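You operate a simulated robot arm through the tools that you are given. There is no shell and no other tool.

The job below is to be done with a simulated robot arm. You get a single attempt, and the scene is never put back.

JOB
Sort the parts from the dish into their cells of the parts tray.
Fine: put the dish back in the lower drawer and shut it.

The check looks at the end state, three seconds after you hand in, the way a careful person would. Anything else that was tipped, shoved, dropped, spilled or broken makes it a failure.

ROBOT AND FRAMES
A 7-joint arm with a four-finger gripper, fixed in place. Base frame: the origin is at the foot of the arm, x ahead of it, y to its left, z up. Lengths are in m, angles in rad, forces in N, time in s.
Its first joint turns from -1.204 to 3.002 rad. Payload 3.67 kg.
The tool frame sits at the grasp point between the pads (the TCP): z along the fingers, y along the line on which they close. The tips reach 0.028 m beyond it. Largest opening 0.112 m; the body of the gripper starts 0.073 m behind the TCP.
Orientation is that of the tool frame in the base frame, as a unit quaternion [w, x, y, z]. With the fingers straight down and closing along the base's y, the tool's x points along the base's -x, its y along +y and its z along -z.

CONTROLS
- The arm moves only by the tool nudge_tool. Its argument "targets" is one flat list of numbers, 7 for each row, row after row: the shift along the tool's x, y, z in mm, then the turn, a rotation vector about the tool's x, y, z in degrees, then the finger opening in mm, from 0 to 112. In form: [x, y, z, wx, wy, wz, hand, x, y, z, wx, wy, wz, hand, ...]. A call has 1 to 20 rows; each row is the pose to reach, as a shift and turn from the pose commanded when the call began, along the tool's axes at that moment. Each row takes 0.2 s and may step no farther than 0.05 m and 0.15 rad from the row before; otherwise, or with a gripper value out of range, the whole call is refused. Where a pose cannot be reached the arm comes as near as it can. A force on the tool above 90 N (or 10 N above the force at the start of the call, whichever is more), or a blocked arm, ends the call early, and 0.2 s more pass. The fingers move at their own pace and stop on an object; they squeeze with about 45 N. The grip force told is the motor's: it shows also when the fingers shut on nothing. Time passes only in rows, and 0.2 s behind the last, so rows that repeat a pose let the fingers close. The reply holds the time, the measured pose of the TCP, the force on the tool along the base axes, the opening and the grip force, in the units named above and with some noise, with the torque about the TCP (base axes, N m) and any sound that the robot's microphone picked up, and new pictures: "pictures" is both (left out), scene, wrist or none.
- Cameras (640 x 400 px; columns grow to the right, rows downward): "scene" is fixed at [0.049, 0.6474, 1.2923]; the picture's right is [-0.73, -0.68, 0.00], its down [-0.30, 0.33, -0.89] and it looks along [0.61, -0.66, -0.45] (base axes); focal length 375 px, centre (320, 200). "wrist" rides on the gripper at [0.06, -0.018, -0.104] in the tool frame; the picture's right is [0.29, 0.96, 0.00], its down [-0.80, 0.24, -0.55] and it looks along [-0.53, 0.16, 0.83] (tool axes); focal length 234 px, centre (320, 200).
- raise_lower(by): slides the trunk up (or, below 0, down) by that many m; the arm rides with it, the base frame stays. It gives what a move gives, with no picture.
- point_at(camera, pixels): for up to 12 pixels [column, row] of the newest picture of that camera ("zoom" is the newest enlarged one), the place [x, y, z] in the base frame of the surface seen there, good to about 0.003 m. The clock stands still meanwhile.
- zoom(camera, box): a new picture of the part [left, top, right, bottom] of that camera's present view, enlarged. The clock stands still meanwhile.
- sign_off(): hands the job in; it is judged then, once.

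Unless the task says otherwise, let go and move clear before handing in.

The tools are called after "Call:" by a JSON object that holds its "api" and its "payload". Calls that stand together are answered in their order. nudge_tool: Moves the arm, as the interface text tells. Its arguments: {"type":"object","properties":{"targets":{"type":"array"},"pictures":{"type":"string","enum":["both","scene","wrist","none"]}},"required":["targets"]} The other tools are called the same way: raise_lower (by) slides the trunk up or down; point_at (camera, pixels) gives the place of the surface under pixels of a picture; zoom (camera, box) takes an enlarged picture of a part of a camera's view; sign_off () hands the job in.

At the start:

```text
time_s: 0.0
tcp_pos: [0.6236, -0.3118, 0.986]
orientation: [0.0, -0.001, 1.0, 0.0]
contact_force: [0.0, 1.2, 0.1]
wrist_torque: [0.01, 0.04, -0.01]
finger_gap: 0.112
grasp_force: 0.1
trunk travel left (down, up): [-0.525, 0.315]
```

scene: 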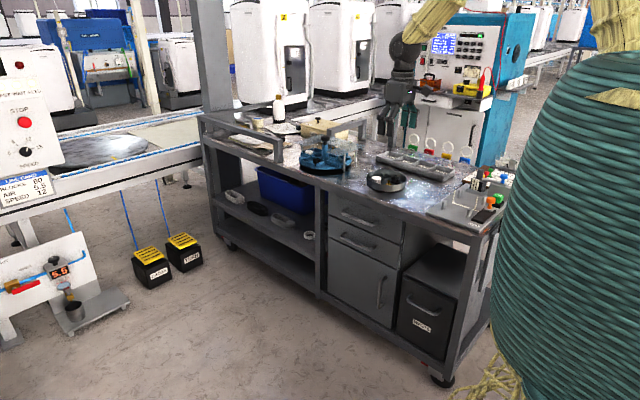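
wrist: 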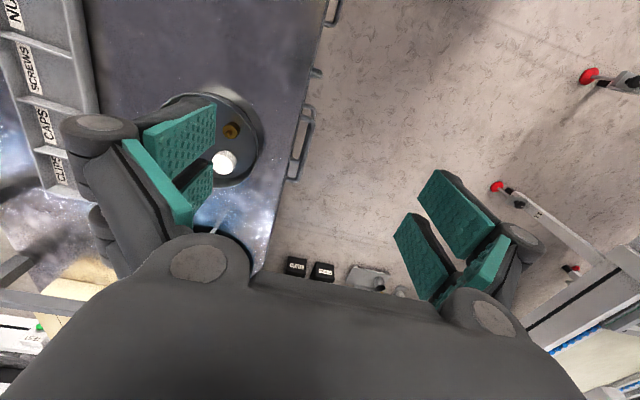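

The scene shows a workbench with the dish near pixel (388,183), the parts tray near (415,165), and two drawers in the front at (360,215) and (360,240). I'll zoom in for details before moving.

Call:
{"api": "zoom", "payload": {"camera": "scene", "box": [340, 130, 500, 230]}}

Call:
{"api": "zoom", "payload": {"camera": "wrist", "box": [0, 0, 320, 200]}}

Call:
{"api": "point_at", "payload": {"camera": "wrist", "pixels": [[231, 130], [224, 162], [215, 92], [262, 130], [230, 182], [300, 140], [60, 10], [65, 50], [85, 130], [60, 180], [285, 60], [262, 220]]}}

```text
4.00 times, centred on (420, 180) of scene
```

zoom: 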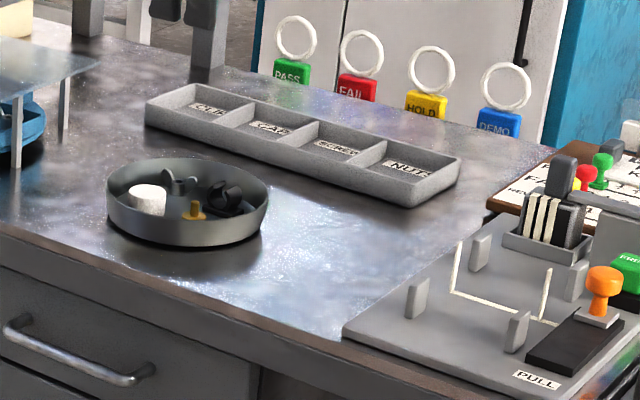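

```text
2.00 times, centred on (160, 100) of wrist
```

zoom: 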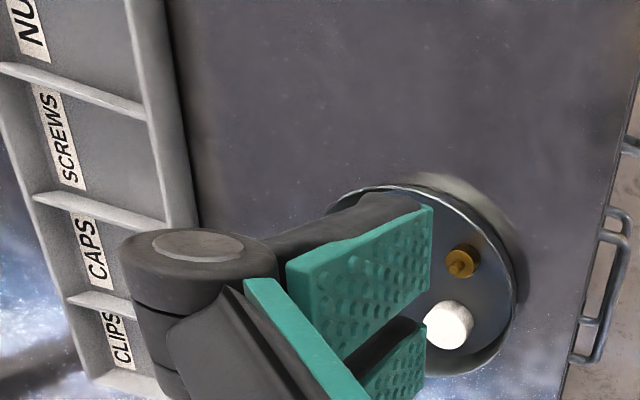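

```text
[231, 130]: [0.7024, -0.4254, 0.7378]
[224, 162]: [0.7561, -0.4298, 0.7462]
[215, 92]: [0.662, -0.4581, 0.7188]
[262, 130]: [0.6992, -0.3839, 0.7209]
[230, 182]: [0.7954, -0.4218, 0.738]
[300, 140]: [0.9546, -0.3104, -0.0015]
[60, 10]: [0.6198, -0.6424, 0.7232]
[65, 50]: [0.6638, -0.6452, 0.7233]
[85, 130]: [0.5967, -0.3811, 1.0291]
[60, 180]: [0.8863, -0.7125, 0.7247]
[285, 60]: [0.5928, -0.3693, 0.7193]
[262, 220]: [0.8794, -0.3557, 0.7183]
```

The dish holds a white cap, a brass screw, a wing nut and a black clip (zoom pixels (147,198), (195,210), (180,182), (228,195)); the tray cells read CLIPS, CAPS, SCREWS, NUTS. I'll look at the drawers and measure the tray and dish.

Call:
{"api": "zoom", "payload": {"camera": "scene", "box": [300, 170, 460, 270]}}

Call:
{"api": "zoom", "payload": {"camera": "scene", "box": [355, 140, 419, 200]}}

```text
4.00 times, centred on (380, 220) of scene
```

zoom: 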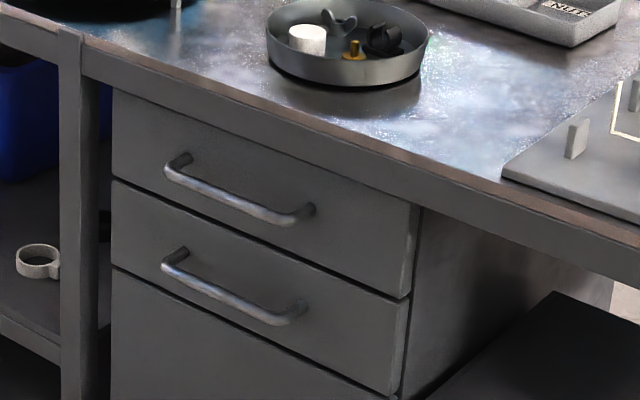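

```text
6.67 times, centred on (387, 170) of scene
```

zoom: 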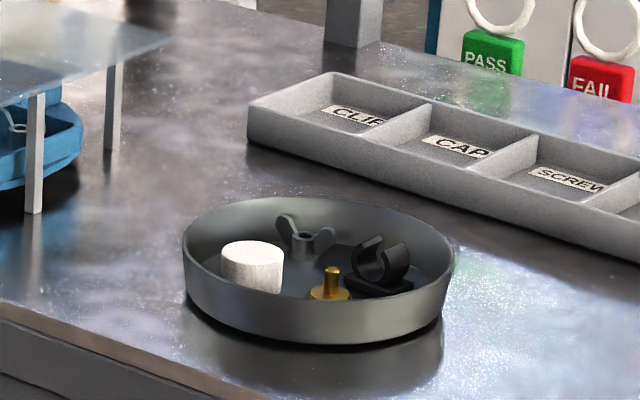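

Call:
{"api": "point_at", "payload": {"camera": "zoom", "pixels": [[252, 252], [252, 280], [306, 238], [290, 222], [328, 240], [332, 270], [330, 292], [368, 262], [372, 285], [405, 285], [362, 240], [402, 245]]}}

Call:
{"api": "point_at", "payload": {"camera": "zoom", "pixels": [[184, 245], [454, 250], [318, 197], [310, 305], [310, 340], [340, 118], [440, 150], [560, 180], [250, 100], [330, 75], [250, 140], [480, 165]]}}

Call:
{"api": "point_at", "payload": {"camera": "scene", "pixels": [[341, 211], [358, 219], [376, 224], [340, 235], [356, 243], [374, 250], [330, 218], [400, 240], [330, 238], [400, 265], [404, 190], [390, 200]]}}

```text
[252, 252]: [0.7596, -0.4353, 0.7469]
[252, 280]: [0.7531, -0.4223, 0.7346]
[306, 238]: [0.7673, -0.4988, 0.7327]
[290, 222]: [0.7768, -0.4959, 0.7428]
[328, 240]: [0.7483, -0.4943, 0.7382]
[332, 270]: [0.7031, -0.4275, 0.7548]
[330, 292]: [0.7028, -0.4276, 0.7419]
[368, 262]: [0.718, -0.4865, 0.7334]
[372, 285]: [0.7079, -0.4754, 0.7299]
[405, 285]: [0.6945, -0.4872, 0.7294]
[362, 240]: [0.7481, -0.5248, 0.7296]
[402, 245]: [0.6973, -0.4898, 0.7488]
```

```text
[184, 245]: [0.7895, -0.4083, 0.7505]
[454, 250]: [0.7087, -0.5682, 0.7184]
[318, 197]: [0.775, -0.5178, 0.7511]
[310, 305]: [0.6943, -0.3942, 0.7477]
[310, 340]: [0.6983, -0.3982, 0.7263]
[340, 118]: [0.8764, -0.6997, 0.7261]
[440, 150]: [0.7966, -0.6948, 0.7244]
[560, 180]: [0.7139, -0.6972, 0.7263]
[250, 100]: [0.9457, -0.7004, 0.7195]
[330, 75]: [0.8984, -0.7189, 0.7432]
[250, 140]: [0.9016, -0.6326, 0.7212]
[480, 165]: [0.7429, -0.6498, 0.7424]
```

```text
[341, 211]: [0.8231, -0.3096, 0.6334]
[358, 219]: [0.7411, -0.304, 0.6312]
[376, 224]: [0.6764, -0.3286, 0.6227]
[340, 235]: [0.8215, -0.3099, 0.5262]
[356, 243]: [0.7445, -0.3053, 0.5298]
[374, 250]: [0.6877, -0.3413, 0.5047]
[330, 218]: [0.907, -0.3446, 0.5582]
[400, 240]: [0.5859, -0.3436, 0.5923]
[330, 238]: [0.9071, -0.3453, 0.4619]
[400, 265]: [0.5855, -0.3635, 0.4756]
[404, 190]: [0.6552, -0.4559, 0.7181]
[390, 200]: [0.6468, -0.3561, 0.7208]
```

The dish is centred near (0.735,-0.455) with rim z≈0.75; tray cells lie at y≈-0.69. I'll check neighbours (blue thing with plate at scene (325,155)), the tray extents and the right end cells.

Call:
{"api": "zoom", "payload": {"camera": "scene", "box": [240, 90, 400, 190]}}

Call:
{"api": "point_at", "payload": {"camera": "scene", "pixels": [[325, 155], [320, 145], [355, 148], [345, 170], [330, 168], [318, 125], [370, 138], [350, 135], [378, 165], [300, 165], [440, 150], [447, 190]]}}

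Call:
{"api": "zoom", "payload": {"camera": "scene", "box": [372, 138, 468, 198]}}

Call:
{"api": "point_at", "payload": {"camera": "zoom", "pixels": [[140, 80], [240, 110], [355, 145], [480, 180], [50, 75], [110, 45], [165, 75], [270, 110], [390, 145], [560, 180], [490, 220], [330, 170]]}}

```text
4.00 times, centred on (320, 140) of scene
```

zoom: 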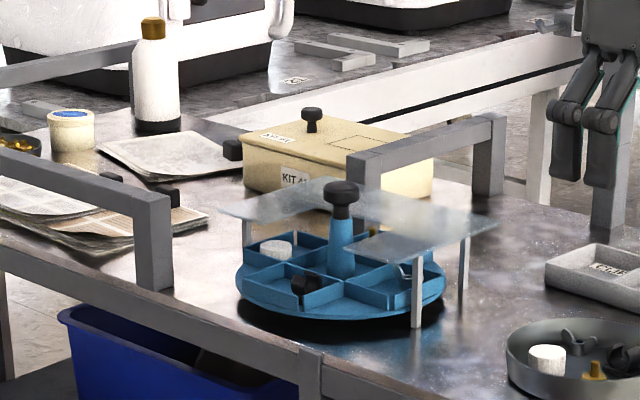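

```text
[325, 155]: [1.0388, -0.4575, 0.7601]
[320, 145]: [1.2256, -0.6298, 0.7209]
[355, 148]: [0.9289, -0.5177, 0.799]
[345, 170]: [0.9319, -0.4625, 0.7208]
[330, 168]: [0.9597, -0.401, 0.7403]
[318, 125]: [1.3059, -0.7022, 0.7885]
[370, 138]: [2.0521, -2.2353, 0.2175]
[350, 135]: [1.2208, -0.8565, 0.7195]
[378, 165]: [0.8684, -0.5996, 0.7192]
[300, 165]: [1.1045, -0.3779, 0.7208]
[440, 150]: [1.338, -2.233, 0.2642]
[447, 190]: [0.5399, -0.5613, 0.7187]
```

```text
6.67 times, centred on (420, 168) of scene
```

zoom: 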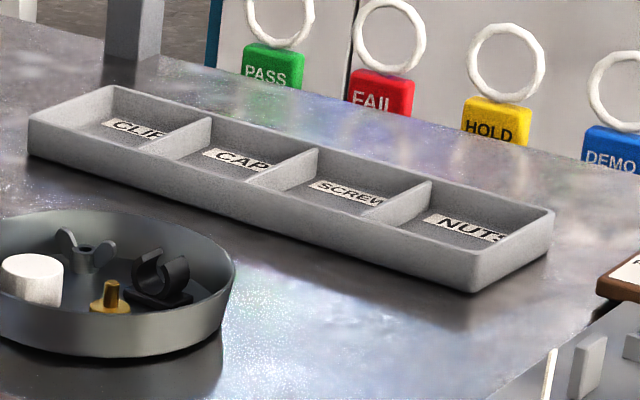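

```text
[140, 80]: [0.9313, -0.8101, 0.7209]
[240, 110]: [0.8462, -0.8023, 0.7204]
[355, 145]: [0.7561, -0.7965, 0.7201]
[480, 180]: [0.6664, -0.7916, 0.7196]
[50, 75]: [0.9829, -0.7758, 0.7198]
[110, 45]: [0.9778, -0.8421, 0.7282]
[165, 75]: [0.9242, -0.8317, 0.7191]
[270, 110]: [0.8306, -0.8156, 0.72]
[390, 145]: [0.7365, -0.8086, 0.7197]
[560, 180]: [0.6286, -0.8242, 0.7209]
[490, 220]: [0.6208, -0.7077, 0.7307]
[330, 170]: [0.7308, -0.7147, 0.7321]
```

I'll re-take the tray zoom for coordinates (the last query mixed up zoom images because rows may have referred to another crop), and probe the glass plate's corners.

Call:
{"api": "point_at", "payload": {"camera": "zoom", "pixels": [[115, 90], [30, 122], [548, 212], [478, 255], [210, 120], [165, 160], [318, 152], [250, 185], [430, 183], [365, 220], [125, 130], [235, 158]]}}

Call:
{"api": "point_at", "payload": {"camera": "zoom", "pixels": [[345, 187], [460, 228], [30, 150], [470, 285], [300, 215], [200, 160], [80, 250], [165, 270], [110, 290], [30, 275], [5, 320], [235, 255]]}}

Call:
{"api": "point_at", "payload": {"camera": "scene", "pixels": [[363, 146], [322, 136], [296, 143], [330, 151], [356, 146], [345, 150], [325, 138], [349, 150], [301, 143], [360, 160]]}}

```text
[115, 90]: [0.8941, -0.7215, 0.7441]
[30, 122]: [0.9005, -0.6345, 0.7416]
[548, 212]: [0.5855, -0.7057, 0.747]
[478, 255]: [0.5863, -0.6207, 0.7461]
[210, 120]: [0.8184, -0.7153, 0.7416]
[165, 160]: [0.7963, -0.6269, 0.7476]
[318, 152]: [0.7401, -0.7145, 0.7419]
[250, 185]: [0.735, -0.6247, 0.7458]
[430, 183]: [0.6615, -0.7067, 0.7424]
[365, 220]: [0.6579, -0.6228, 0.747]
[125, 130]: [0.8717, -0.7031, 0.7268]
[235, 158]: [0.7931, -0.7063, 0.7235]
```

```text
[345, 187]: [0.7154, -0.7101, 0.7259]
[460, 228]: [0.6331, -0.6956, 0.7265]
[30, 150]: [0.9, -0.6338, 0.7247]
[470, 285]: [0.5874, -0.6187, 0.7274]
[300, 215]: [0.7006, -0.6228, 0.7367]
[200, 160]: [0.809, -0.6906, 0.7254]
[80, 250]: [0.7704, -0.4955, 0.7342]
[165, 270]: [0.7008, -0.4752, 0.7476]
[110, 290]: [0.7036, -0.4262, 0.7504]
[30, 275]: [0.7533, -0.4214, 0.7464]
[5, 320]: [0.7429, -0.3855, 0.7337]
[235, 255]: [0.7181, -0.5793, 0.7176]
```

```text
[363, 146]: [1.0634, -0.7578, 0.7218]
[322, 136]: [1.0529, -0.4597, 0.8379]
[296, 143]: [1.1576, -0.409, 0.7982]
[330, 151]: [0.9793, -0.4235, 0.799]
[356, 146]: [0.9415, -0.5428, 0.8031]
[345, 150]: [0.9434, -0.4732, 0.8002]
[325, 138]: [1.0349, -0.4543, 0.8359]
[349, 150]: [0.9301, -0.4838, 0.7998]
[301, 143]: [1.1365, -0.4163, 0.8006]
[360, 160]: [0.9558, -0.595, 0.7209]
```

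The tray spans x≈0.585–0.90, y≈-0.62 to -0.72, with cell centres at x≈0.62/0.70/0.78/0.86; dish parts are well separated. I'll move the hand to look down on the dish with the wrist camera.

Call:
{"api": "nudge_tool", "payload": {"targets": [-6, -34, 25, 0, 0, 0, 112, -12, -68, 50, 0, 0, 0, 112, -18, -102, 75, 0, 0, 0, 112, -23, -135, 100, 0, 0, 0, 112, -28, -168, 126, 0, 0, 0, 112], "pictures": "both"}}

```text
time_s: 1.2
tcp_pos: [0.6518, -0.4807, 0.8575]
orientation: [0.0, 0.0, 1.0, 0.001]
contact_force: [0.2, -0.9, -0.3]
wrist_torque: [0.03, 0.01, -0.02]
finger_gap: 0.1118
grasp_force: 0.1
trunk travel left (down, up): [-0.525, 0.315]
```

scene: 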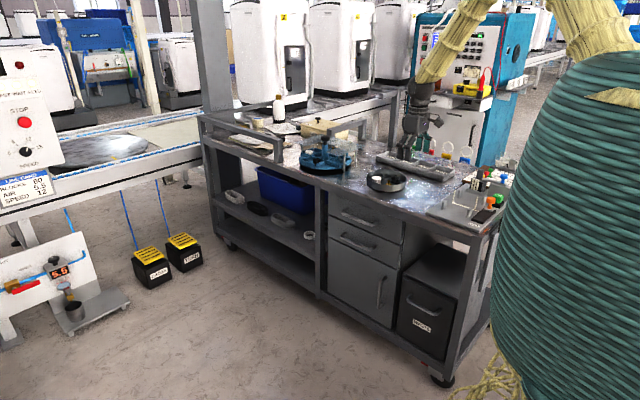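
wrist: 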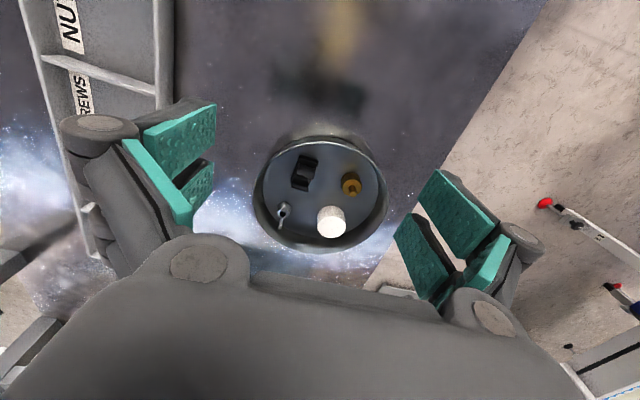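

Call:
{"api": "zoom", "payload": {"camera": "wrist", "box": [240, 125, 400, 260]}}

```text
2.96 times, centred on (320, 192) of wrist
```

zoom: 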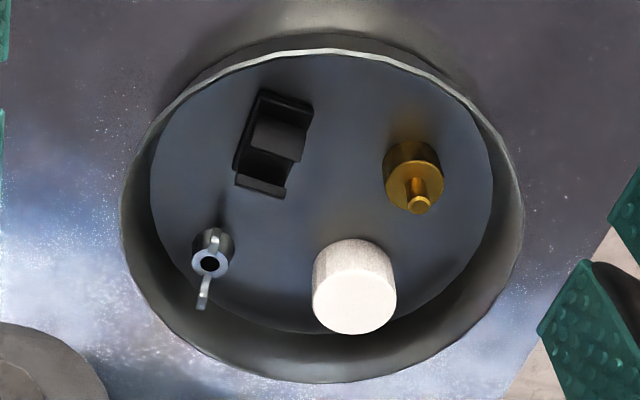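

The parts are clear in the zoom: clip (275,145), screw (413,180), wing nut (210,260), cap (350,300). I'll measure them.

Call:
{"api": "point_at", "payload": {"camera": "zoom", "pixels": [[262, 95], [308, 108], [238, 182], [282, 193], [278, 135], [270, 168], [415, 150], [418, 205], [390, 185], [440, 178], [210, 265], [205, 300]]}}

Call:
{"api": "point_at", "payload": {"camera": "zoom", "pixels": [[314, 300], [396, 300], [355, 332], [355, 275], [355, 248], [213, 232], [328, 50], [122, 220], [522, 220], [320, 382], [300, 220], [205, 250]]}}

```text
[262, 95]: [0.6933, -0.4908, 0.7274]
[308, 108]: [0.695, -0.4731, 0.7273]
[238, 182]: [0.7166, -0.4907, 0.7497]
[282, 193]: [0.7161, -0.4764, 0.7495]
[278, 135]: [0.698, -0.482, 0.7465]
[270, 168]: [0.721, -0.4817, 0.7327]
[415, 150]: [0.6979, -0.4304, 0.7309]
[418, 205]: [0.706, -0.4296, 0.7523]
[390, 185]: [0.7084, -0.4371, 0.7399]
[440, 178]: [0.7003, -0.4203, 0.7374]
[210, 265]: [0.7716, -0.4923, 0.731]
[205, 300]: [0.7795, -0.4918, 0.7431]
```

```text
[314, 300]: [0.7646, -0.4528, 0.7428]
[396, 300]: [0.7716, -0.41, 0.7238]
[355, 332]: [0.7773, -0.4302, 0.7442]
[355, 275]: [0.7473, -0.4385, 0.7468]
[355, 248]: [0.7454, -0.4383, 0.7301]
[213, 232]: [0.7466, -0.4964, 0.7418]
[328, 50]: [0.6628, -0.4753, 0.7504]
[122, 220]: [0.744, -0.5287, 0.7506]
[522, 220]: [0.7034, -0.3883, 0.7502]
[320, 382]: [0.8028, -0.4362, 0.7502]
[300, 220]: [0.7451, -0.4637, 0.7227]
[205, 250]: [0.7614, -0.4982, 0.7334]
```

Dish rim centre ≈(0.733,-0.456), radius ≈0.072; cap centre ≈(0.761,-0.434). I'll move over the cap with a 30° yaw, part-open fingers, at a safe height and check alignment.

Call:
{"api": "nudge_tool", "payload": {"targets": [-27, 11, 10, 0, 0, -7.5, 80, -55, 23, 25, 0, 0, -15, 60, -82, 35, 45, 0, 0, -22.5, 48, -109, 46, 58, 0, 0, -30, 46, -109, 46, 58, 0, 0, -30, 46], "pictures": "both"}}

```text
time_s: 2.4
tcp_pos: [0.7603, -0.433, 0.8016]
orientation: [0.0, -0.259, 0.966, 0.0]
contact_force: [-0.5, 0.8, 1.1]
wrist_torque: [-0.03, -0.02, 0.02]
finger_gap: 0.046
grasp_force: 0.0
trunk travel left (down, up): [-0.525, 0.315]
```

scene: 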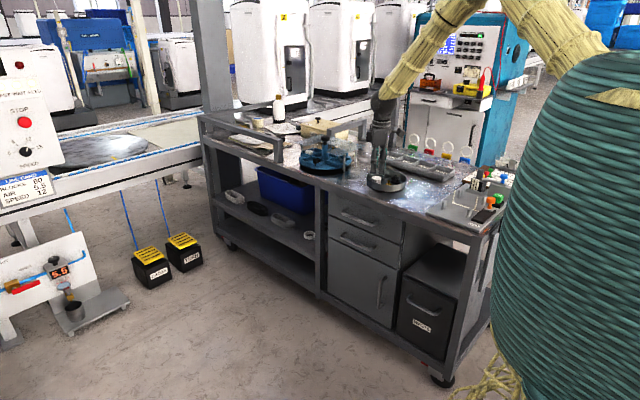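
wrist: 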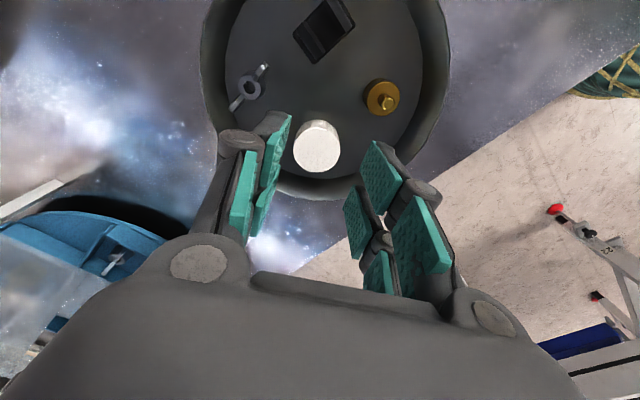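

The cap (≈(317,150)) sits almost exactly on the tool axis projected at (320,150). I'll zoom to refine before descending.

Call:
{"api": "zoom", "payload": {"camera": "wrist", "box": [230, 90, 410, 210]}}

Call:
{"api": "point_at", "payload": {"camera": "wrist", "pixels": [[316, 155], [300, 155], [336, 155], [318, 138], [316, 168]]}}

```text
3.33 times, centred on (320, 150) of wrist
```

zoom: 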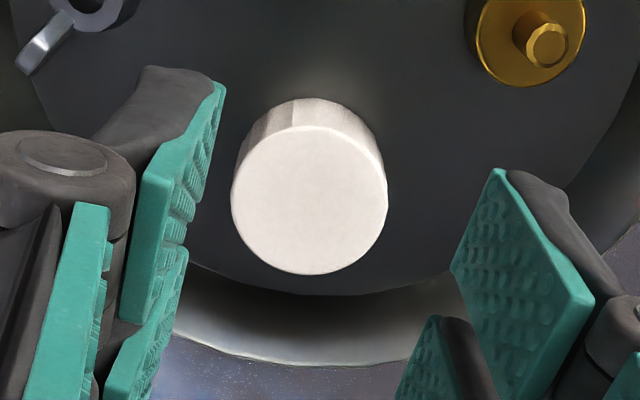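

```text
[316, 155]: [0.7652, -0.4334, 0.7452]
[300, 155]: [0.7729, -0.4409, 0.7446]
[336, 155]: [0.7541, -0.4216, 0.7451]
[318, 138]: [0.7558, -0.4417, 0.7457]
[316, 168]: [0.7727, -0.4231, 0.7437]
```

The cap centre is at (317,150), about 2 mm to the tool's -y side of the axis. I'll shift 2 mm, descend 44 mm and close on it.

Call:
{"api": "nudge_tool", "payload": {"targets": [-1, -2, 20, 0, 0, 0, 46, -1, -2, 40, 0, 0, 0, 46, -1, -2, 44, 0, 0, 0, 46, -1, -2, 44, 0, 0, 0, 10, -1, -2, 44, 0, 0, 0, 10, -1, -2, 44, 0, 0, 0, 10], "pictures": "wrist"}}

```text
time_s: 3.8
tcp_pos: [0.7605, -0.4344, 0.757]
orientation: [0.0, -0.259, 0.966, 0.0]
contact_force: [0.3, -0.2, -0.5]
wrist_torque: [0.03, -0.01, -0.01]
finger_gap: 0.0301
grasp_force: 44.5
trunk travel left (down, up): [-0.525, 0.315]
```

wrist: 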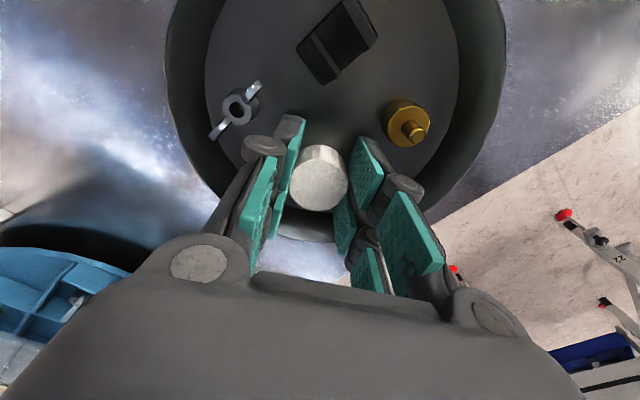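

The cap is held (gap 0.030, grip 44.5 N). I'll lift 90 mm and swing toward the tray while yawing so the tool's x axis lies along the reach direction.

Call:
{"api": "nudge_tool", "payload": {"targets": [0, 0, -45, 0, 0, 0, 10, 0, 0, -90, 0, 0, 0, 10, 12, -14, -90, 0, 0, 7.86, 10, 24, -29, -90, 0, 0, 15.7, 10, 36, -43, -90, 0, 0, 23.6, 10, 48, -57, -90, 0, 0, 31.4, 10, 61, -72, -90, 0, 0, 39.3, 10, 73, -86, -90, 0, 0, 47.2, 10, 85, -100, -90, 0, 0, 55, 10, 97, -115, -90, 0, 0, 62.9, 10, 109, -129, -90, 0, 0, 70.7, 10], "pictures": "both"}}

```text
time_s: 6.2
tcp_pos: [0.7321, -0.6027, 0.8468]
orientation: [0.001, 0.348, 0.937, -0.001]
contact_force: [-0.8, 0.1, 0.4]
wrist_torque: [0.03, 0.01, 0.02]
finger_gap: 0.0297
grasp_force: 44.9
trunk travel left (down, up): [-0.525, 0.315]
```

scene: 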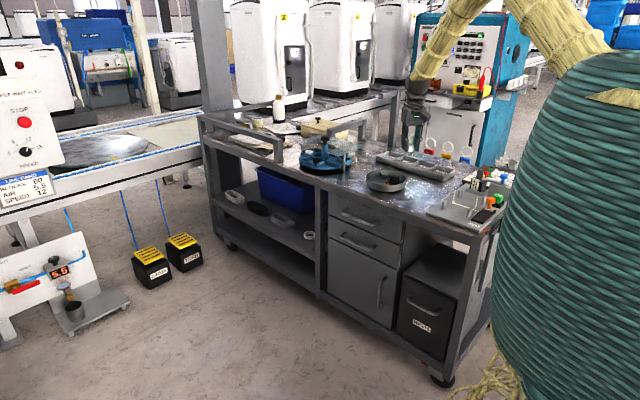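
wrist: 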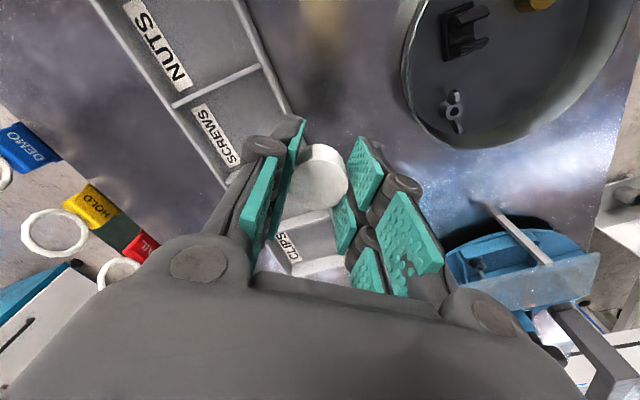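

The cap is still held (gap 0.0297) and I'm at radius 0.948 with the tool vertical. I'll test whether the caps cell centre (radius ≈1.025) is reachable without tilt, staying high.

Call:
{"api": "nudge_tool", "payload": {"targets": [-38, -10, 0, 0, 0, 0, 10, -76, -20, 0, 0, 0, 0, 10, -76, -20, 0, 0, 0, 0, 10], "pictures": "none"}}

```text
time_s: 7.0
tcp_pos: [0.7775, -0.6664, 0.8477]
orientation: [0.001, 0.348, 0.938, 0.0]
contact_force: [-0.7, -0.5, -0.6]
wrist_torque: [-0.01, -0.01, -0.01]
finger_gap: 0.0299
grasp_force: 44.7
trunk travel left (down, up): [-0.525, 0.315]
```

The vertical pose reaches the caps cell at height. Let me view alignment over the cell before lowering.

Call:
{"api": "nudge_tool", "payload": {"targets": [0, 0, 30, 0, 0, 0, 10, 0, 0, 30, 0, 0, 0, 10], "pictures": "both"}}

Call:
{"api": "zoom", "payload": {"camera": "wrist", "box": [200, 100, 440, 250]}}

Call:
{"api": "zoom", "payload": {"camera": "scene", "box": [360, 100, 460, 180]}}

```text
time_s: 7.6
tcp_pos: [0.7757, -0.6659, 0.8166]
orientation: [0.0, 0.348, 0.938, 0.0]
contact_force: [1.0, -0.7, -0.2]
wrist_torque: [-0.01, 0.0, -0.01]
finger_gap: 0.0303
grasp_force: 44.8
trunk travel left (down, up): [-0.525, 0.315]
```

scene: 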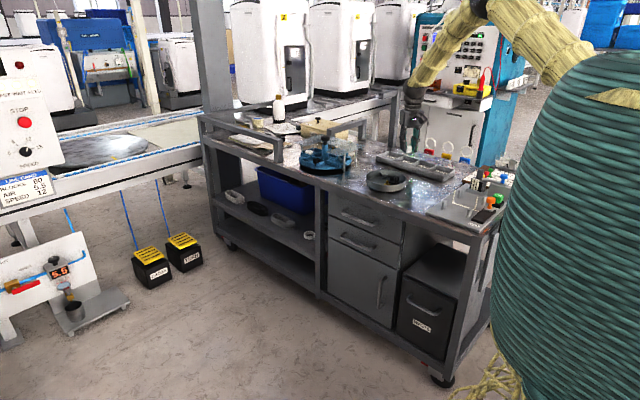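
wrist: 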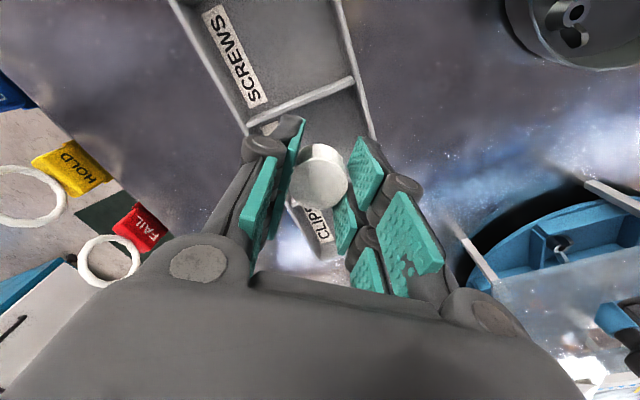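

```text
2.67 times, centred on (320, 175) of wrist
```

zoom: 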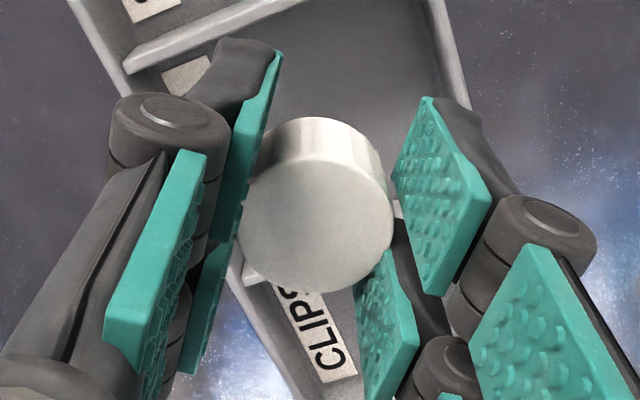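

```text
5.00 times, centred on (410, 140) of scene
```

zoom: 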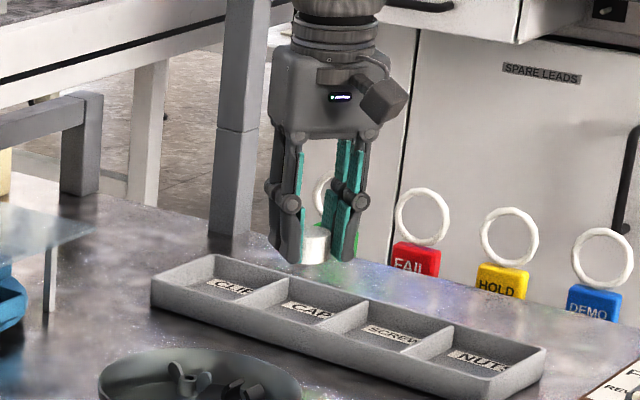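

The axis falls inside the CAPS cell (between the divider at (300,100) and the one near (292,214)). I'll measure the divider and rail tops to centre precisely.

Call:
{"api": "point_at", "payload": {"camera": "wrist", "pixels": [[300, 105], [350, 82], [252, 124], [375, 135], [345, 30], [205, 60], [292, 207], [340, 100], [330, 120], [316, 240], [265, 130], [360, 130]]}}

Call:
{"api": "point_at", "payload": {"camera": "scene", "pixels": [[409, 162], [418, 154], [430, 165], [412, 157], [402, 157], [395, 160]]}}

```text
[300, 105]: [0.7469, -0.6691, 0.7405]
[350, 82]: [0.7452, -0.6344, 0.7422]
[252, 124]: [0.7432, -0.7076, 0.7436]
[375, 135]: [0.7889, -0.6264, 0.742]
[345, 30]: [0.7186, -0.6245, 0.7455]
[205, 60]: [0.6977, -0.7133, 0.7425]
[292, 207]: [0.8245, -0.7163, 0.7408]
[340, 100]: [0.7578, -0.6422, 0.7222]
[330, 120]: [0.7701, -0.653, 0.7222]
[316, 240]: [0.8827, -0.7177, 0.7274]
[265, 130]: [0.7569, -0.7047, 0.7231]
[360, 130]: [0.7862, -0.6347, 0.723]
```

```text
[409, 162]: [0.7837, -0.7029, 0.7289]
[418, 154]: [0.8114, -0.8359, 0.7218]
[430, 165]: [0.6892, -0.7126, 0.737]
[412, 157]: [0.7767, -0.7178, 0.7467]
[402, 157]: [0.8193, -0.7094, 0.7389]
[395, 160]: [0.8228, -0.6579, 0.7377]
```

Cell interior is x 0.748–0.819, y -0.713 to -0.628, floor z≈0.7225, so centre (0.783,-0.670). I'll centre and lower to about 2 mm above the floor.

Call:
{"api": "nudge_tool", "payload": {"targets": [-7, 1, 10, 0, 0, 0, 10, -7, 1, 30, 0, 0, 0, 10, -7, 1, 48, 0, 0, 0, 10, -7, 1, 58, 0, 0, 0, 10, -7, 1, 58, 0, 0, 0, 10], "pictures": "both"}}

Call:
{"api": "zoom", "payload": {"camera": "scene", "box": [380, 120, 440, 180]}}

```text
time_s: 8.8
tcp_pos: [0.7821, -0.6688, 0.767]
orientation: [0.005, 0.348, 0.937, -0.001]
contact_force: [2.2, -18.3, 61.7]
wrist_torque: [-0.67, 2.17, 0.61]
finger_gap: 0.0303
grasp_force: 45.5
trunk travel left (down, up): [-0.525, 0.315]
```

scene: 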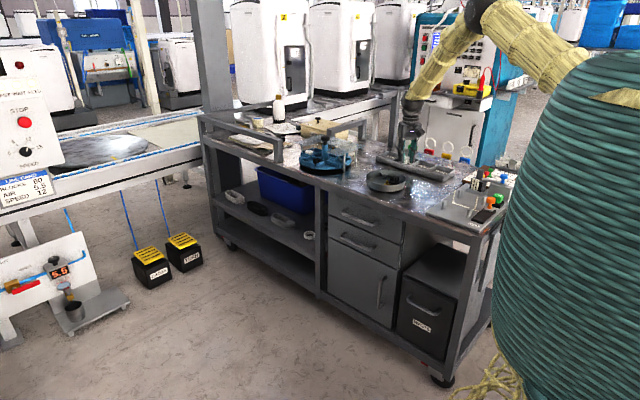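
wrist: 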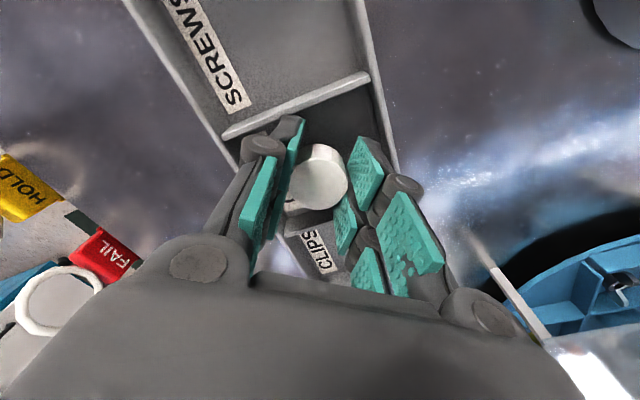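

```text
6.67 times, centred on (410, 150) of scene
```

zoom: 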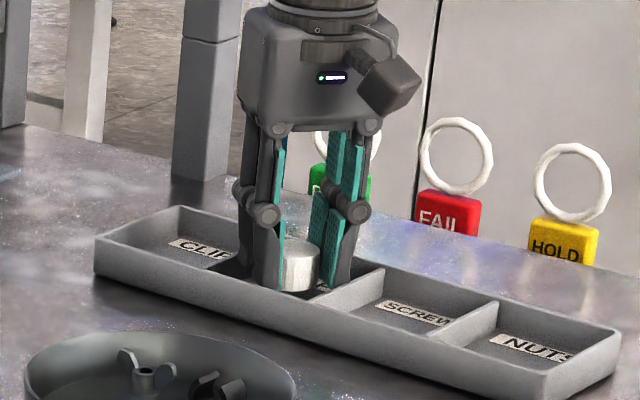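

The contact force is 62 N with torque implying contact about 25 mm to the tool's +x side on the -y finger — the finger is catching the CAPS/SCREWS divider. I'll back up 12 mm to relieve it and inspect the finger shape.

Call:
{"api": "nudge_tool", "payload": {"targets": [0, 0, -10, 0, 0, 0, 10, 0, 0, -20, 0, 0, 0, 10, 0, 0, -20, 0, 0, 0, 10], "pictures": "both"}}

Call:
{"api": "zoom", "payload": {"camera": "wrist", "box": [220, 100, 460, 300]}}

Call:
{"api": "zoom", "payload": {"camera": "scene", "box": [380, 120, 440, 180]}}

```text
time_s: 9.6
tcp_pos: [0.7821, -0.6683, 0.7768]
orientation: [-0.002, 0.348, 0.938, 0.001]
contact_force: [0.0, -1.0, -0.6]
wrist_torque: [0.0, -0.01, -0.01]
finger_gap: 0.0299
grasp_force: 45.4
trunk travel left (down, up): [-0.525, 0.315]
```

scene: 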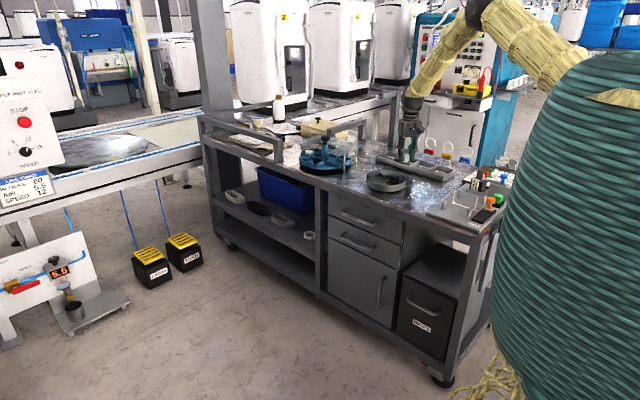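
wrist: 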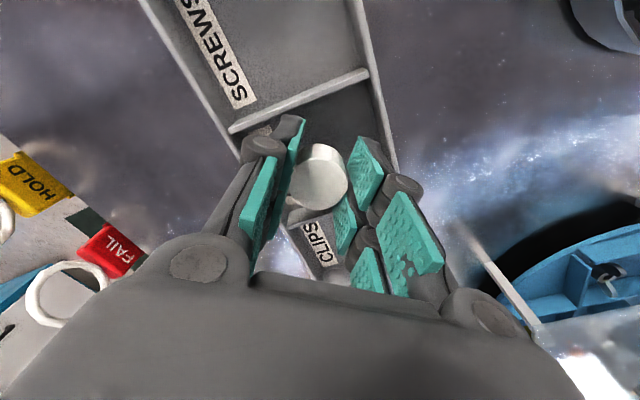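

```text
2.00 times, centred on (340, 200) of wrist
```

zoom: 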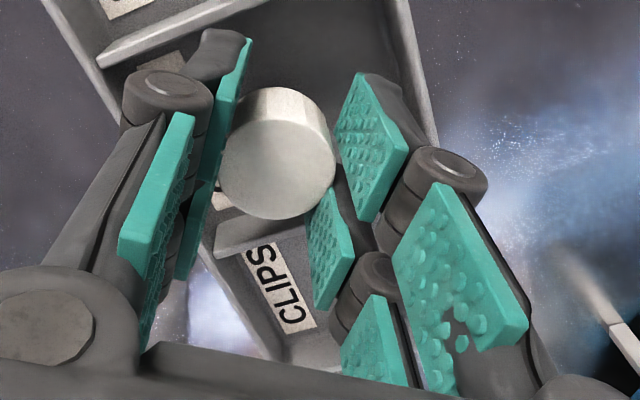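

```text
6.67 times, centred on (410, 150) of scene
```

zoom: 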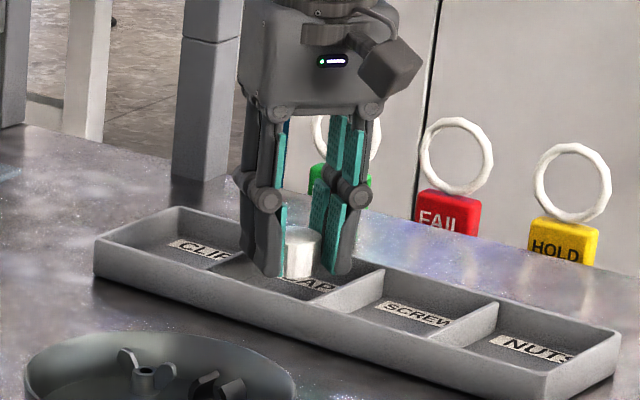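

Each side of the hand actually has two finger columns (at ± tool x), so the footprint is wider than one finger. I'll measure the fingertip corners to know it exactly.

Call:
{"api": "zoom", "payload": {"camera": "wrist", "box": [220, 100, 460, 300]}}

Call:
{"api": "point_at", "payload": {"camera": "zoom", "pixels": [[360, 76], [385, 80], [404, 150], [372, 218], [337, 150], [332, 195], [352, 258], [320, 305], [210, 35], [240, 35], [247, 50], [205, 170]]}}

Call:
{"api": "point_at", "payload": {"camera": "zoom", "pixels": [[440, 190], [525, 320], [470, 160], [160, 85], [125, 100], [180, 260], [180, 125], [125, 250], [400, 370], [380, 265], [470, 190], [200, 80]]}}

```text
2.00 times, centred on (340, 200) of wrist
```

zoom: 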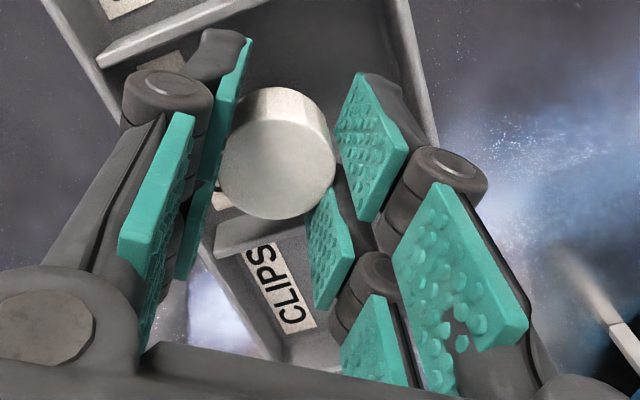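

```text
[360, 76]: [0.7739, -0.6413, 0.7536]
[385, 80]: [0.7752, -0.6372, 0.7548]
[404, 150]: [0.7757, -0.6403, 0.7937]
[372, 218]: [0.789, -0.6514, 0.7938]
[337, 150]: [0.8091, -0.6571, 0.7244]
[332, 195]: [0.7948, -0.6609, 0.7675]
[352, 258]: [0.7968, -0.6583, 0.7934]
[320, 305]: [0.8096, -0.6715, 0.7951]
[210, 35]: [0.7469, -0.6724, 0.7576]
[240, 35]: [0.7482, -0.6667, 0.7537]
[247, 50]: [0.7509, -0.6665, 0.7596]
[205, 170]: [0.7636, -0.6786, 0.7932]
```

```text
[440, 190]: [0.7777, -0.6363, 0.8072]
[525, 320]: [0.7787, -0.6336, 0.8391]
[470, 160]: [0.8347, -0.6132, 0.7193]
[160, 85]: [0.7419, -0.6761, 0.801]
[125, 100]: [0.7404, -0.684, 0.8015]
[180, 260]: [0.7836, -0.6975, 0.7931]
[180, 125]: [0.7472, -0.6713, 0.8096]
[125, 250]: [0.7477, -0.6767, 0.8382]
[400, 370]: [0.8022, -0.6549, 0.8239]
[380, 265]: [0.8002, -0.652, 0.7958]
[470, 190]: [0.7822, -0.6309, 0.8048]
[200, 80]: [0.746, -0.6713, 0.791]
```

Footprint found: two finger columns per side covering tool x ±0.026, thickness ~0.011 beyond the pad face. Aligning the hand with the tray (yaw 0) will fit the cell, so I'll raise 15 mm, rotate -40.7° and check.

Call:
{"api": "nudge_tool", "payload": {"targets": [-1, 0, -15, 0, 0, 0, 10, -2, 0, -15, 0, 0, -8.14, 10, -2, 0, -15, 0, 0, -16.28, 10, -2, 0, -15, 0, 0, -24.42, 10, -2, 0, -15, 0, 0, -32.56, 10, -2, 0, -15, 0, 0, -40.7, 10, -2, 0, -15, 0, 0, -40.7, 10], "pictures": "wrist"}}

```text
time_s: 11.2
tcp_pos: [0.7837, -0.6712, 0.794]
orientation: [0.0, -0.001, 1.0, 0.0]
contact_force: [0.1, 0.0, 0.5]
wrist_torque: [-0.01, -0.02, 0.02]
finger_gap: 0.03
grasp_force: 45.5
trunk travel left (down, up): [-0.525, 0.315]
```

wrist: 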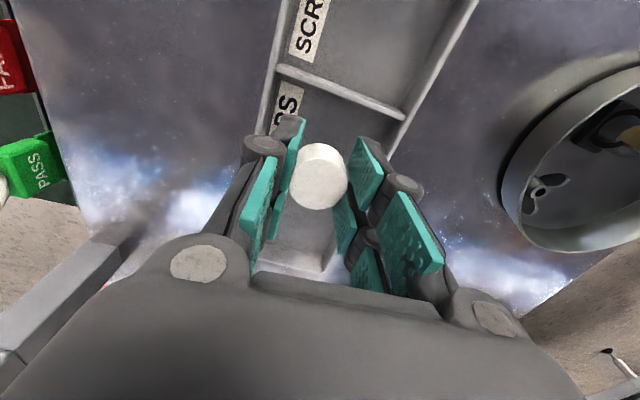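

The hand is square with the tray now. I'll confirm the surrounding dividers' positions once more before lowering.

Call:
{"api": "point_at", "payload": {"camera": "wrist", "pixels": [[285, 72], [340, 92], [395, 112], [300, 240], [325, 248], [400, 130], [272, 110], [340, 120]]}}

Call:
{"api": "zoom", "payload": {"camera": "wrist", "box": [230, 60, 430, 280]}}

```text
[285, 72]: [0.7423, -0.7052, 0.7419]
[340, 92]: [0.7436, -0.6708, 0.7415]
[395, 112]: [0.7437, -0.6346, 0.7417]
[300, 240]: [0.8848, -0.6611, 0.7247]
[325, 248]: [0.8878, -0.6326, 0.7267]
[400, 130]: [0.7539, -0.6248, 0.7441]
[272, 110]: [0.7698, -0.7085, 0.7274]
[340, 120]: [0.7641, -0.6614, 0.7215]
```

```text
1.82 times, centred on (330, 170) of wrist
```

zoom: 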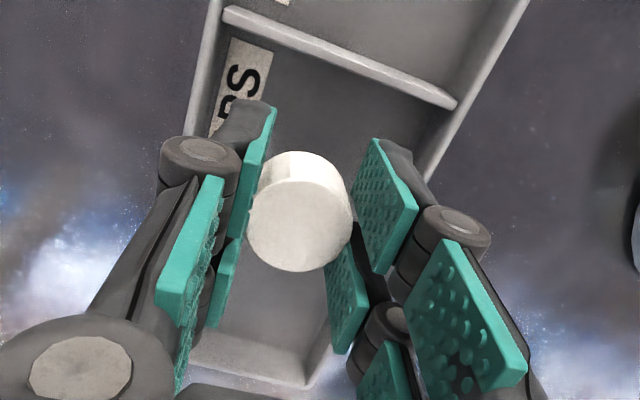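

Everything clears (dividers at x≈0.743 and ≈0.82 vs finger span 0.757–0.809). I'll lower 36 mm to just above the floor.

Call:
{"api": "nudge_tool", "payload": {"targets": [0, 0, 15, 0, 0, 0, 10, 0, 0, 28, 0, 0, 0, 10, 0, 0, 36, 0, 0, 0, 10, 0, 0, 36, 0, 0, 0, 10], "pictures": "none"}}

```text
time_s: 12.2
tcp_pos: [0.7844, -0.6714, 0.758]
orientation: [0.0, 0.0, 1.0, 0.0]
contact_force: [0.8, 0.3, 4.1]
wrist_torque: [0.11, -0.01, 0.0]
finger_gap: 0.0302
grasp_force: 45.6
trunk travel left (down, up): [-0.525, 0.315]
```

A light 4 N contact: the cap is on the cell floor. I'll open a little (to 42 mm) and retreat upward.

Call:
{"api": "nudge_tool", "payload": {"targets": [0, 0, 0, 0, 0, 0, 42, 0, 0, 0, 0, 0, 0, 42, 0, 0, -20, 0, 0, 0, 42, 0, 0, -50, 0, 0, 0, 42, 0, 0, -90, 0, 0, 0, 42], "pictures": "both"}}

Call:
{"api": "zoom", "payload": {"camera": "scene", "box": [360, 130, 460, 195]}}

```text
time_s: 13.4
tcp_pos: [0.7845, -0.6698, 0.8477]
orientation: [0.0, 0.001, 1.0, 0.001]
contact_force: [-0.9, 0.4, 1.0]
wrist_torque: [0.0, -0.02, -0.05]
finger_gap: 0.0423
grasp_force: 0.0
trunk travel left (down, up): [-0.525, 0.315]
```

scene: 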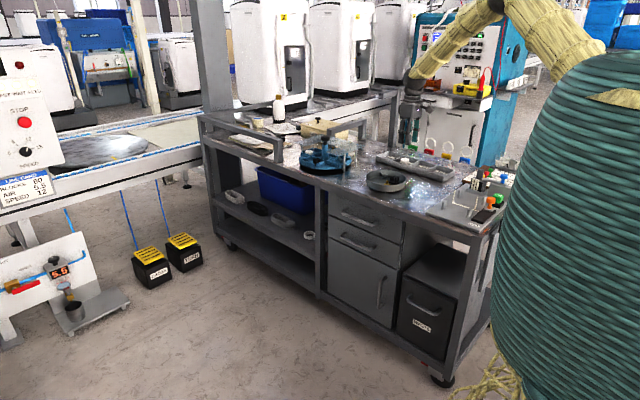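
wrist: 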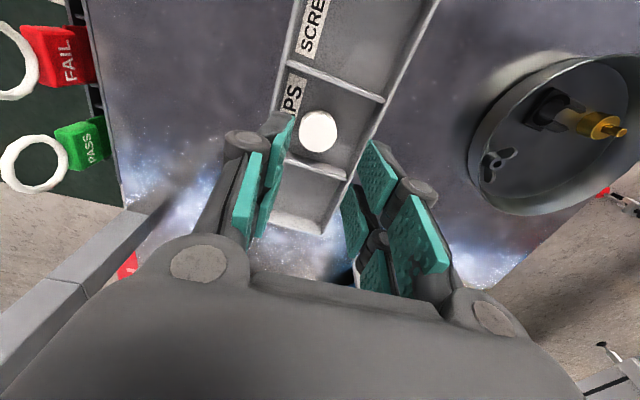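

```text
6.15 times, centred on (410, 162) of scene
```

zoom: 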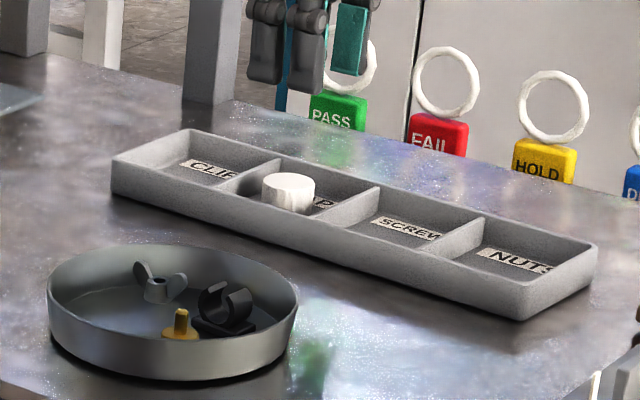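

The cap stands in the CAPS cell. I'll measure the CLIPS cell from this view, then head back to the dish for the screw.

Call:
{"api": "point_at", "payload": {"camera": "wrist", "pixels": [[300, 163], [320, 169], [342, 177], [300, 225], [322, 232], [310, 200], [346, 190], [318, 130], [290, 64], [340, 83], [380, 98]]}}

Call:
{"api": "nudge_tool", "payload": {"targets": [20, 30, 0, 0, 0, 0, 42, 45, 65, 0, 0, 0, 0, 42, 70, 105, 0, 0, 0, 0, 42, 95, 145, -10, 0, 0, 0, 70, 120, 185, -10, 0, 0, 0, 90, 125, 195, -10, 0, 0, 0, 112], "pictures": "wrist"}}

Call:
{"api": "zoom", "payload": {"camera": "wrist", "box": [200, 80, 440, 230]}}

```text
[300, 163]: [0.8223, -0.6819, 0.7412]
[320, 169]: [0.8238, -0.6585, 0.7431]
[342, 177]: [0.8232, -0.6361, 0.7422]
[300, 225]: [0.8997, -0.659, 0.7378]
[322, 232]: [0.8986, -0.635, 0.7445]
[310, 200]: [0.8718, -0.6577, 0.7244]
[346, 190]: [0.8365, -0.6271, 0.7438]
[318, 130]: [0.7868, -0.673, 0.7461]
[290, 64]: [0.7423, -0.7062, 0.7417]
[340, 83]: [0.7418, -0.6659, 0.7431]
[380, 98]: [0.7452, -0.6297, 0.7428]
```

```text
time_s: 14.8
tcp_pos: [0.6585, -0.4756, 0.8574]
orientation: [0.0, -0.001, 1.0, 0.001]
contact_force: [-0.5, 0.0, 0.9]
wrist_torque: [0.0, 0.03, -0.03]
finger_gap: 0.1122
grasp_force: 0.1
trunk travel left (down, up): [-0.525, 0.315]
```

wrist: 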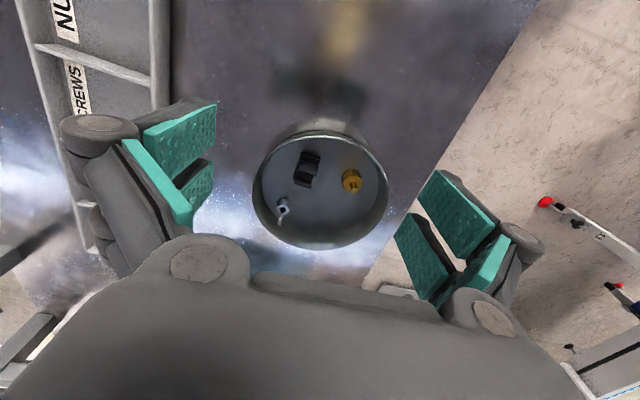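

```text
2.67 times, centred on (320, 155) of wrist
```

zoom: 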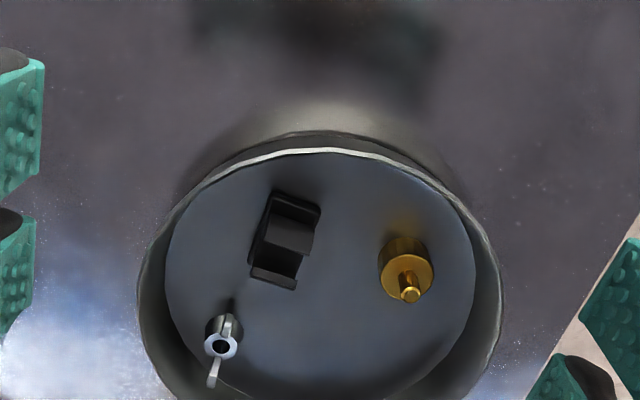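

The dish is unmoved with clip, screw and wing nut left. I'll zoom tighter to pinpoint the screw and the others.

Call:
{"api": "zoom", "payload": {"camera": "wrist", "box": [246, 116, 396, 254]}}

Call:
{"api": "point_at", "payload": {"camera": "zoom", "pixels": [[330, 60], [140, 210], [500, 215], [320, 375], [408, 165], [412, 193], [384, 180], [436, 180], [412, 205], [420, 235], [270, 110], [300, 200]]}}

```text
2.90 times, centred on (321, 185) of wrist
```

zoom: 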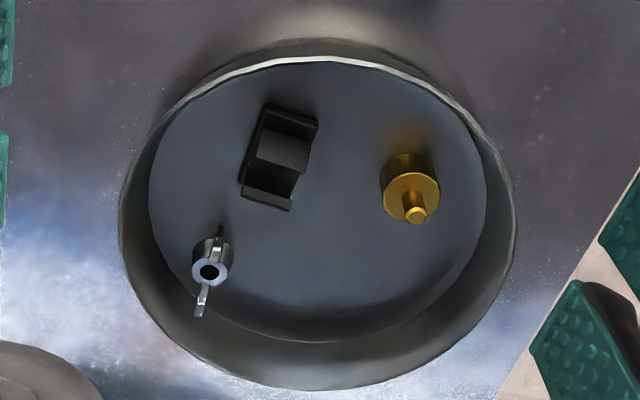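

```text
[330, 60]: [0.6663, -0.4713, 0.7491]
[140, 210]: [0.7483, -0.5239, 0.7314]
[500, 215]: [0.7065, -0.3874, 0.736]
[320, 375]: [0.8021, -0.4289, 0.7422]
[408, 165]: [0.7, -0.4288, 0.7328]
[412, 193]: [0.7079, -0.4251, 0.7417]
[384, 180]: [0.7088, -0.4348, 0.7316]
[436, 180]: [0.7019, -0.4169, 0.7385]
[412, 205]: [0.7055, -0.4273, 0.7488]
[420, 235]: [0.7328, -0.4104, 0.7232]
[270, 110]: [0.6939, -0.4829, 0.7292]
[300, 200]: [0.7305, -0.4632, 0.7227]
```

Screw head is at about (0.7055,-0.4265). I'll pre-position with yaw -20° so the +x finger column takes the screw while the other column lies over the empty middle of the dish.

Call:
{"api": "nudge_tool", "payload": {"targets": [-20, 15, 0, 0, 0, 7, 80, -41, 30, 10, 0, 0, 14, 50, -61, 44, 30, 0, 0, 20, 30, -61, 44, 57, 0, 0, 20, 27, -61, 44, 57, 0, 0, 20, 27], "pictures": "wrist"}}

Call:
{"api": "zoom", "payload": {"camera": "wrist", "box": [220, 60, 420, 240]}}

```text
time_s: 16.0
tcp_pos: [0.7201, -0.4308, 0.8018]
orientation: [0.0, 0.174, 0.985, 0.0]
contact_force: [1.0, 0.8, 1.0]
wrist_torque: [0.0, 0.0, 0.01]
finger_gap: 0.0267
grasp_force: 0.1
trunk travel left (down, up): [-0.525, 0.315]
```

wrist: 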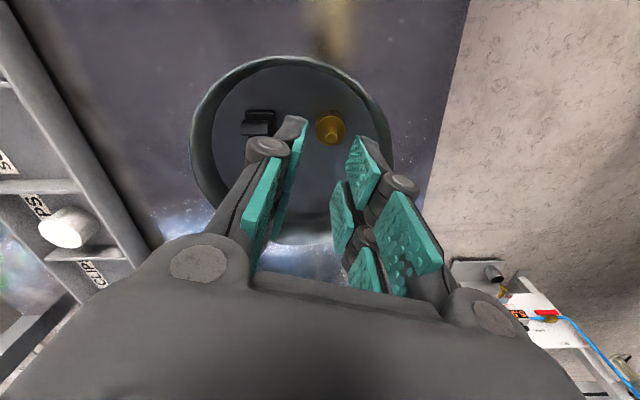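

```text
2.22 times, centred on (320, 150) of wrist
```

zoom: 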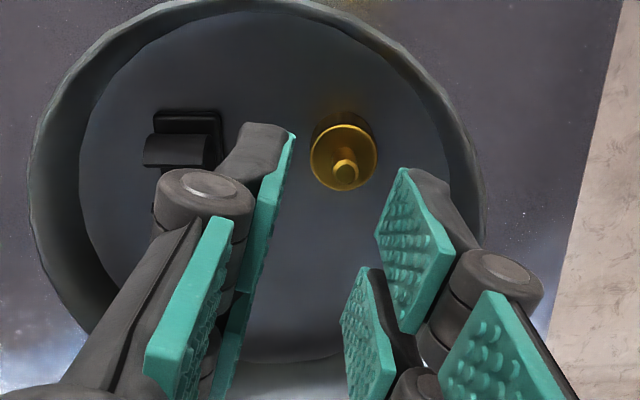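

The screw head in this view (zoom (344,157)) maps to roughly tool (0.014, +0.004). I'll cross-check with direct readings before descending.

Call:
{"api": "point_at", "payload": {"camera": "zoom", "pixels": [[344, 145], [325, 157], [365, 157], [346, 174], [313, 157], [375, 157], [344, 183], [290, 140], [405, 175], [245, 300], [345, 320], [400, 172]]}}

```text
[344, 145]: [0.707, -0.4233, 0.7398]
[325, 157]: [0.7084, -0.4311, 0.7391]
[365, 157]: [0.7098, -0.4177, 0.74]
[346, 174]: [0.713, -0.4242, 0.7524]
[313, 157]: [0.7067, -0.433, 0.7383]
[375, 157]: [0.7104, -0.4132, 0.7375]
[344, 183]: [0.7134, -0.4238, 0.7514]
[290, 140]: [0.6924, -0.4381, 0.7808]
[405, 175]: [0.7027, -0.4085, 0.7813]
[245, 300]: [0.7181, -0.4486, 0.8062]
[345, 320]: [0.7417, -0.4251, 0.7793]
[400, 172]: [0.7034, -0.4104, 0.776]
```

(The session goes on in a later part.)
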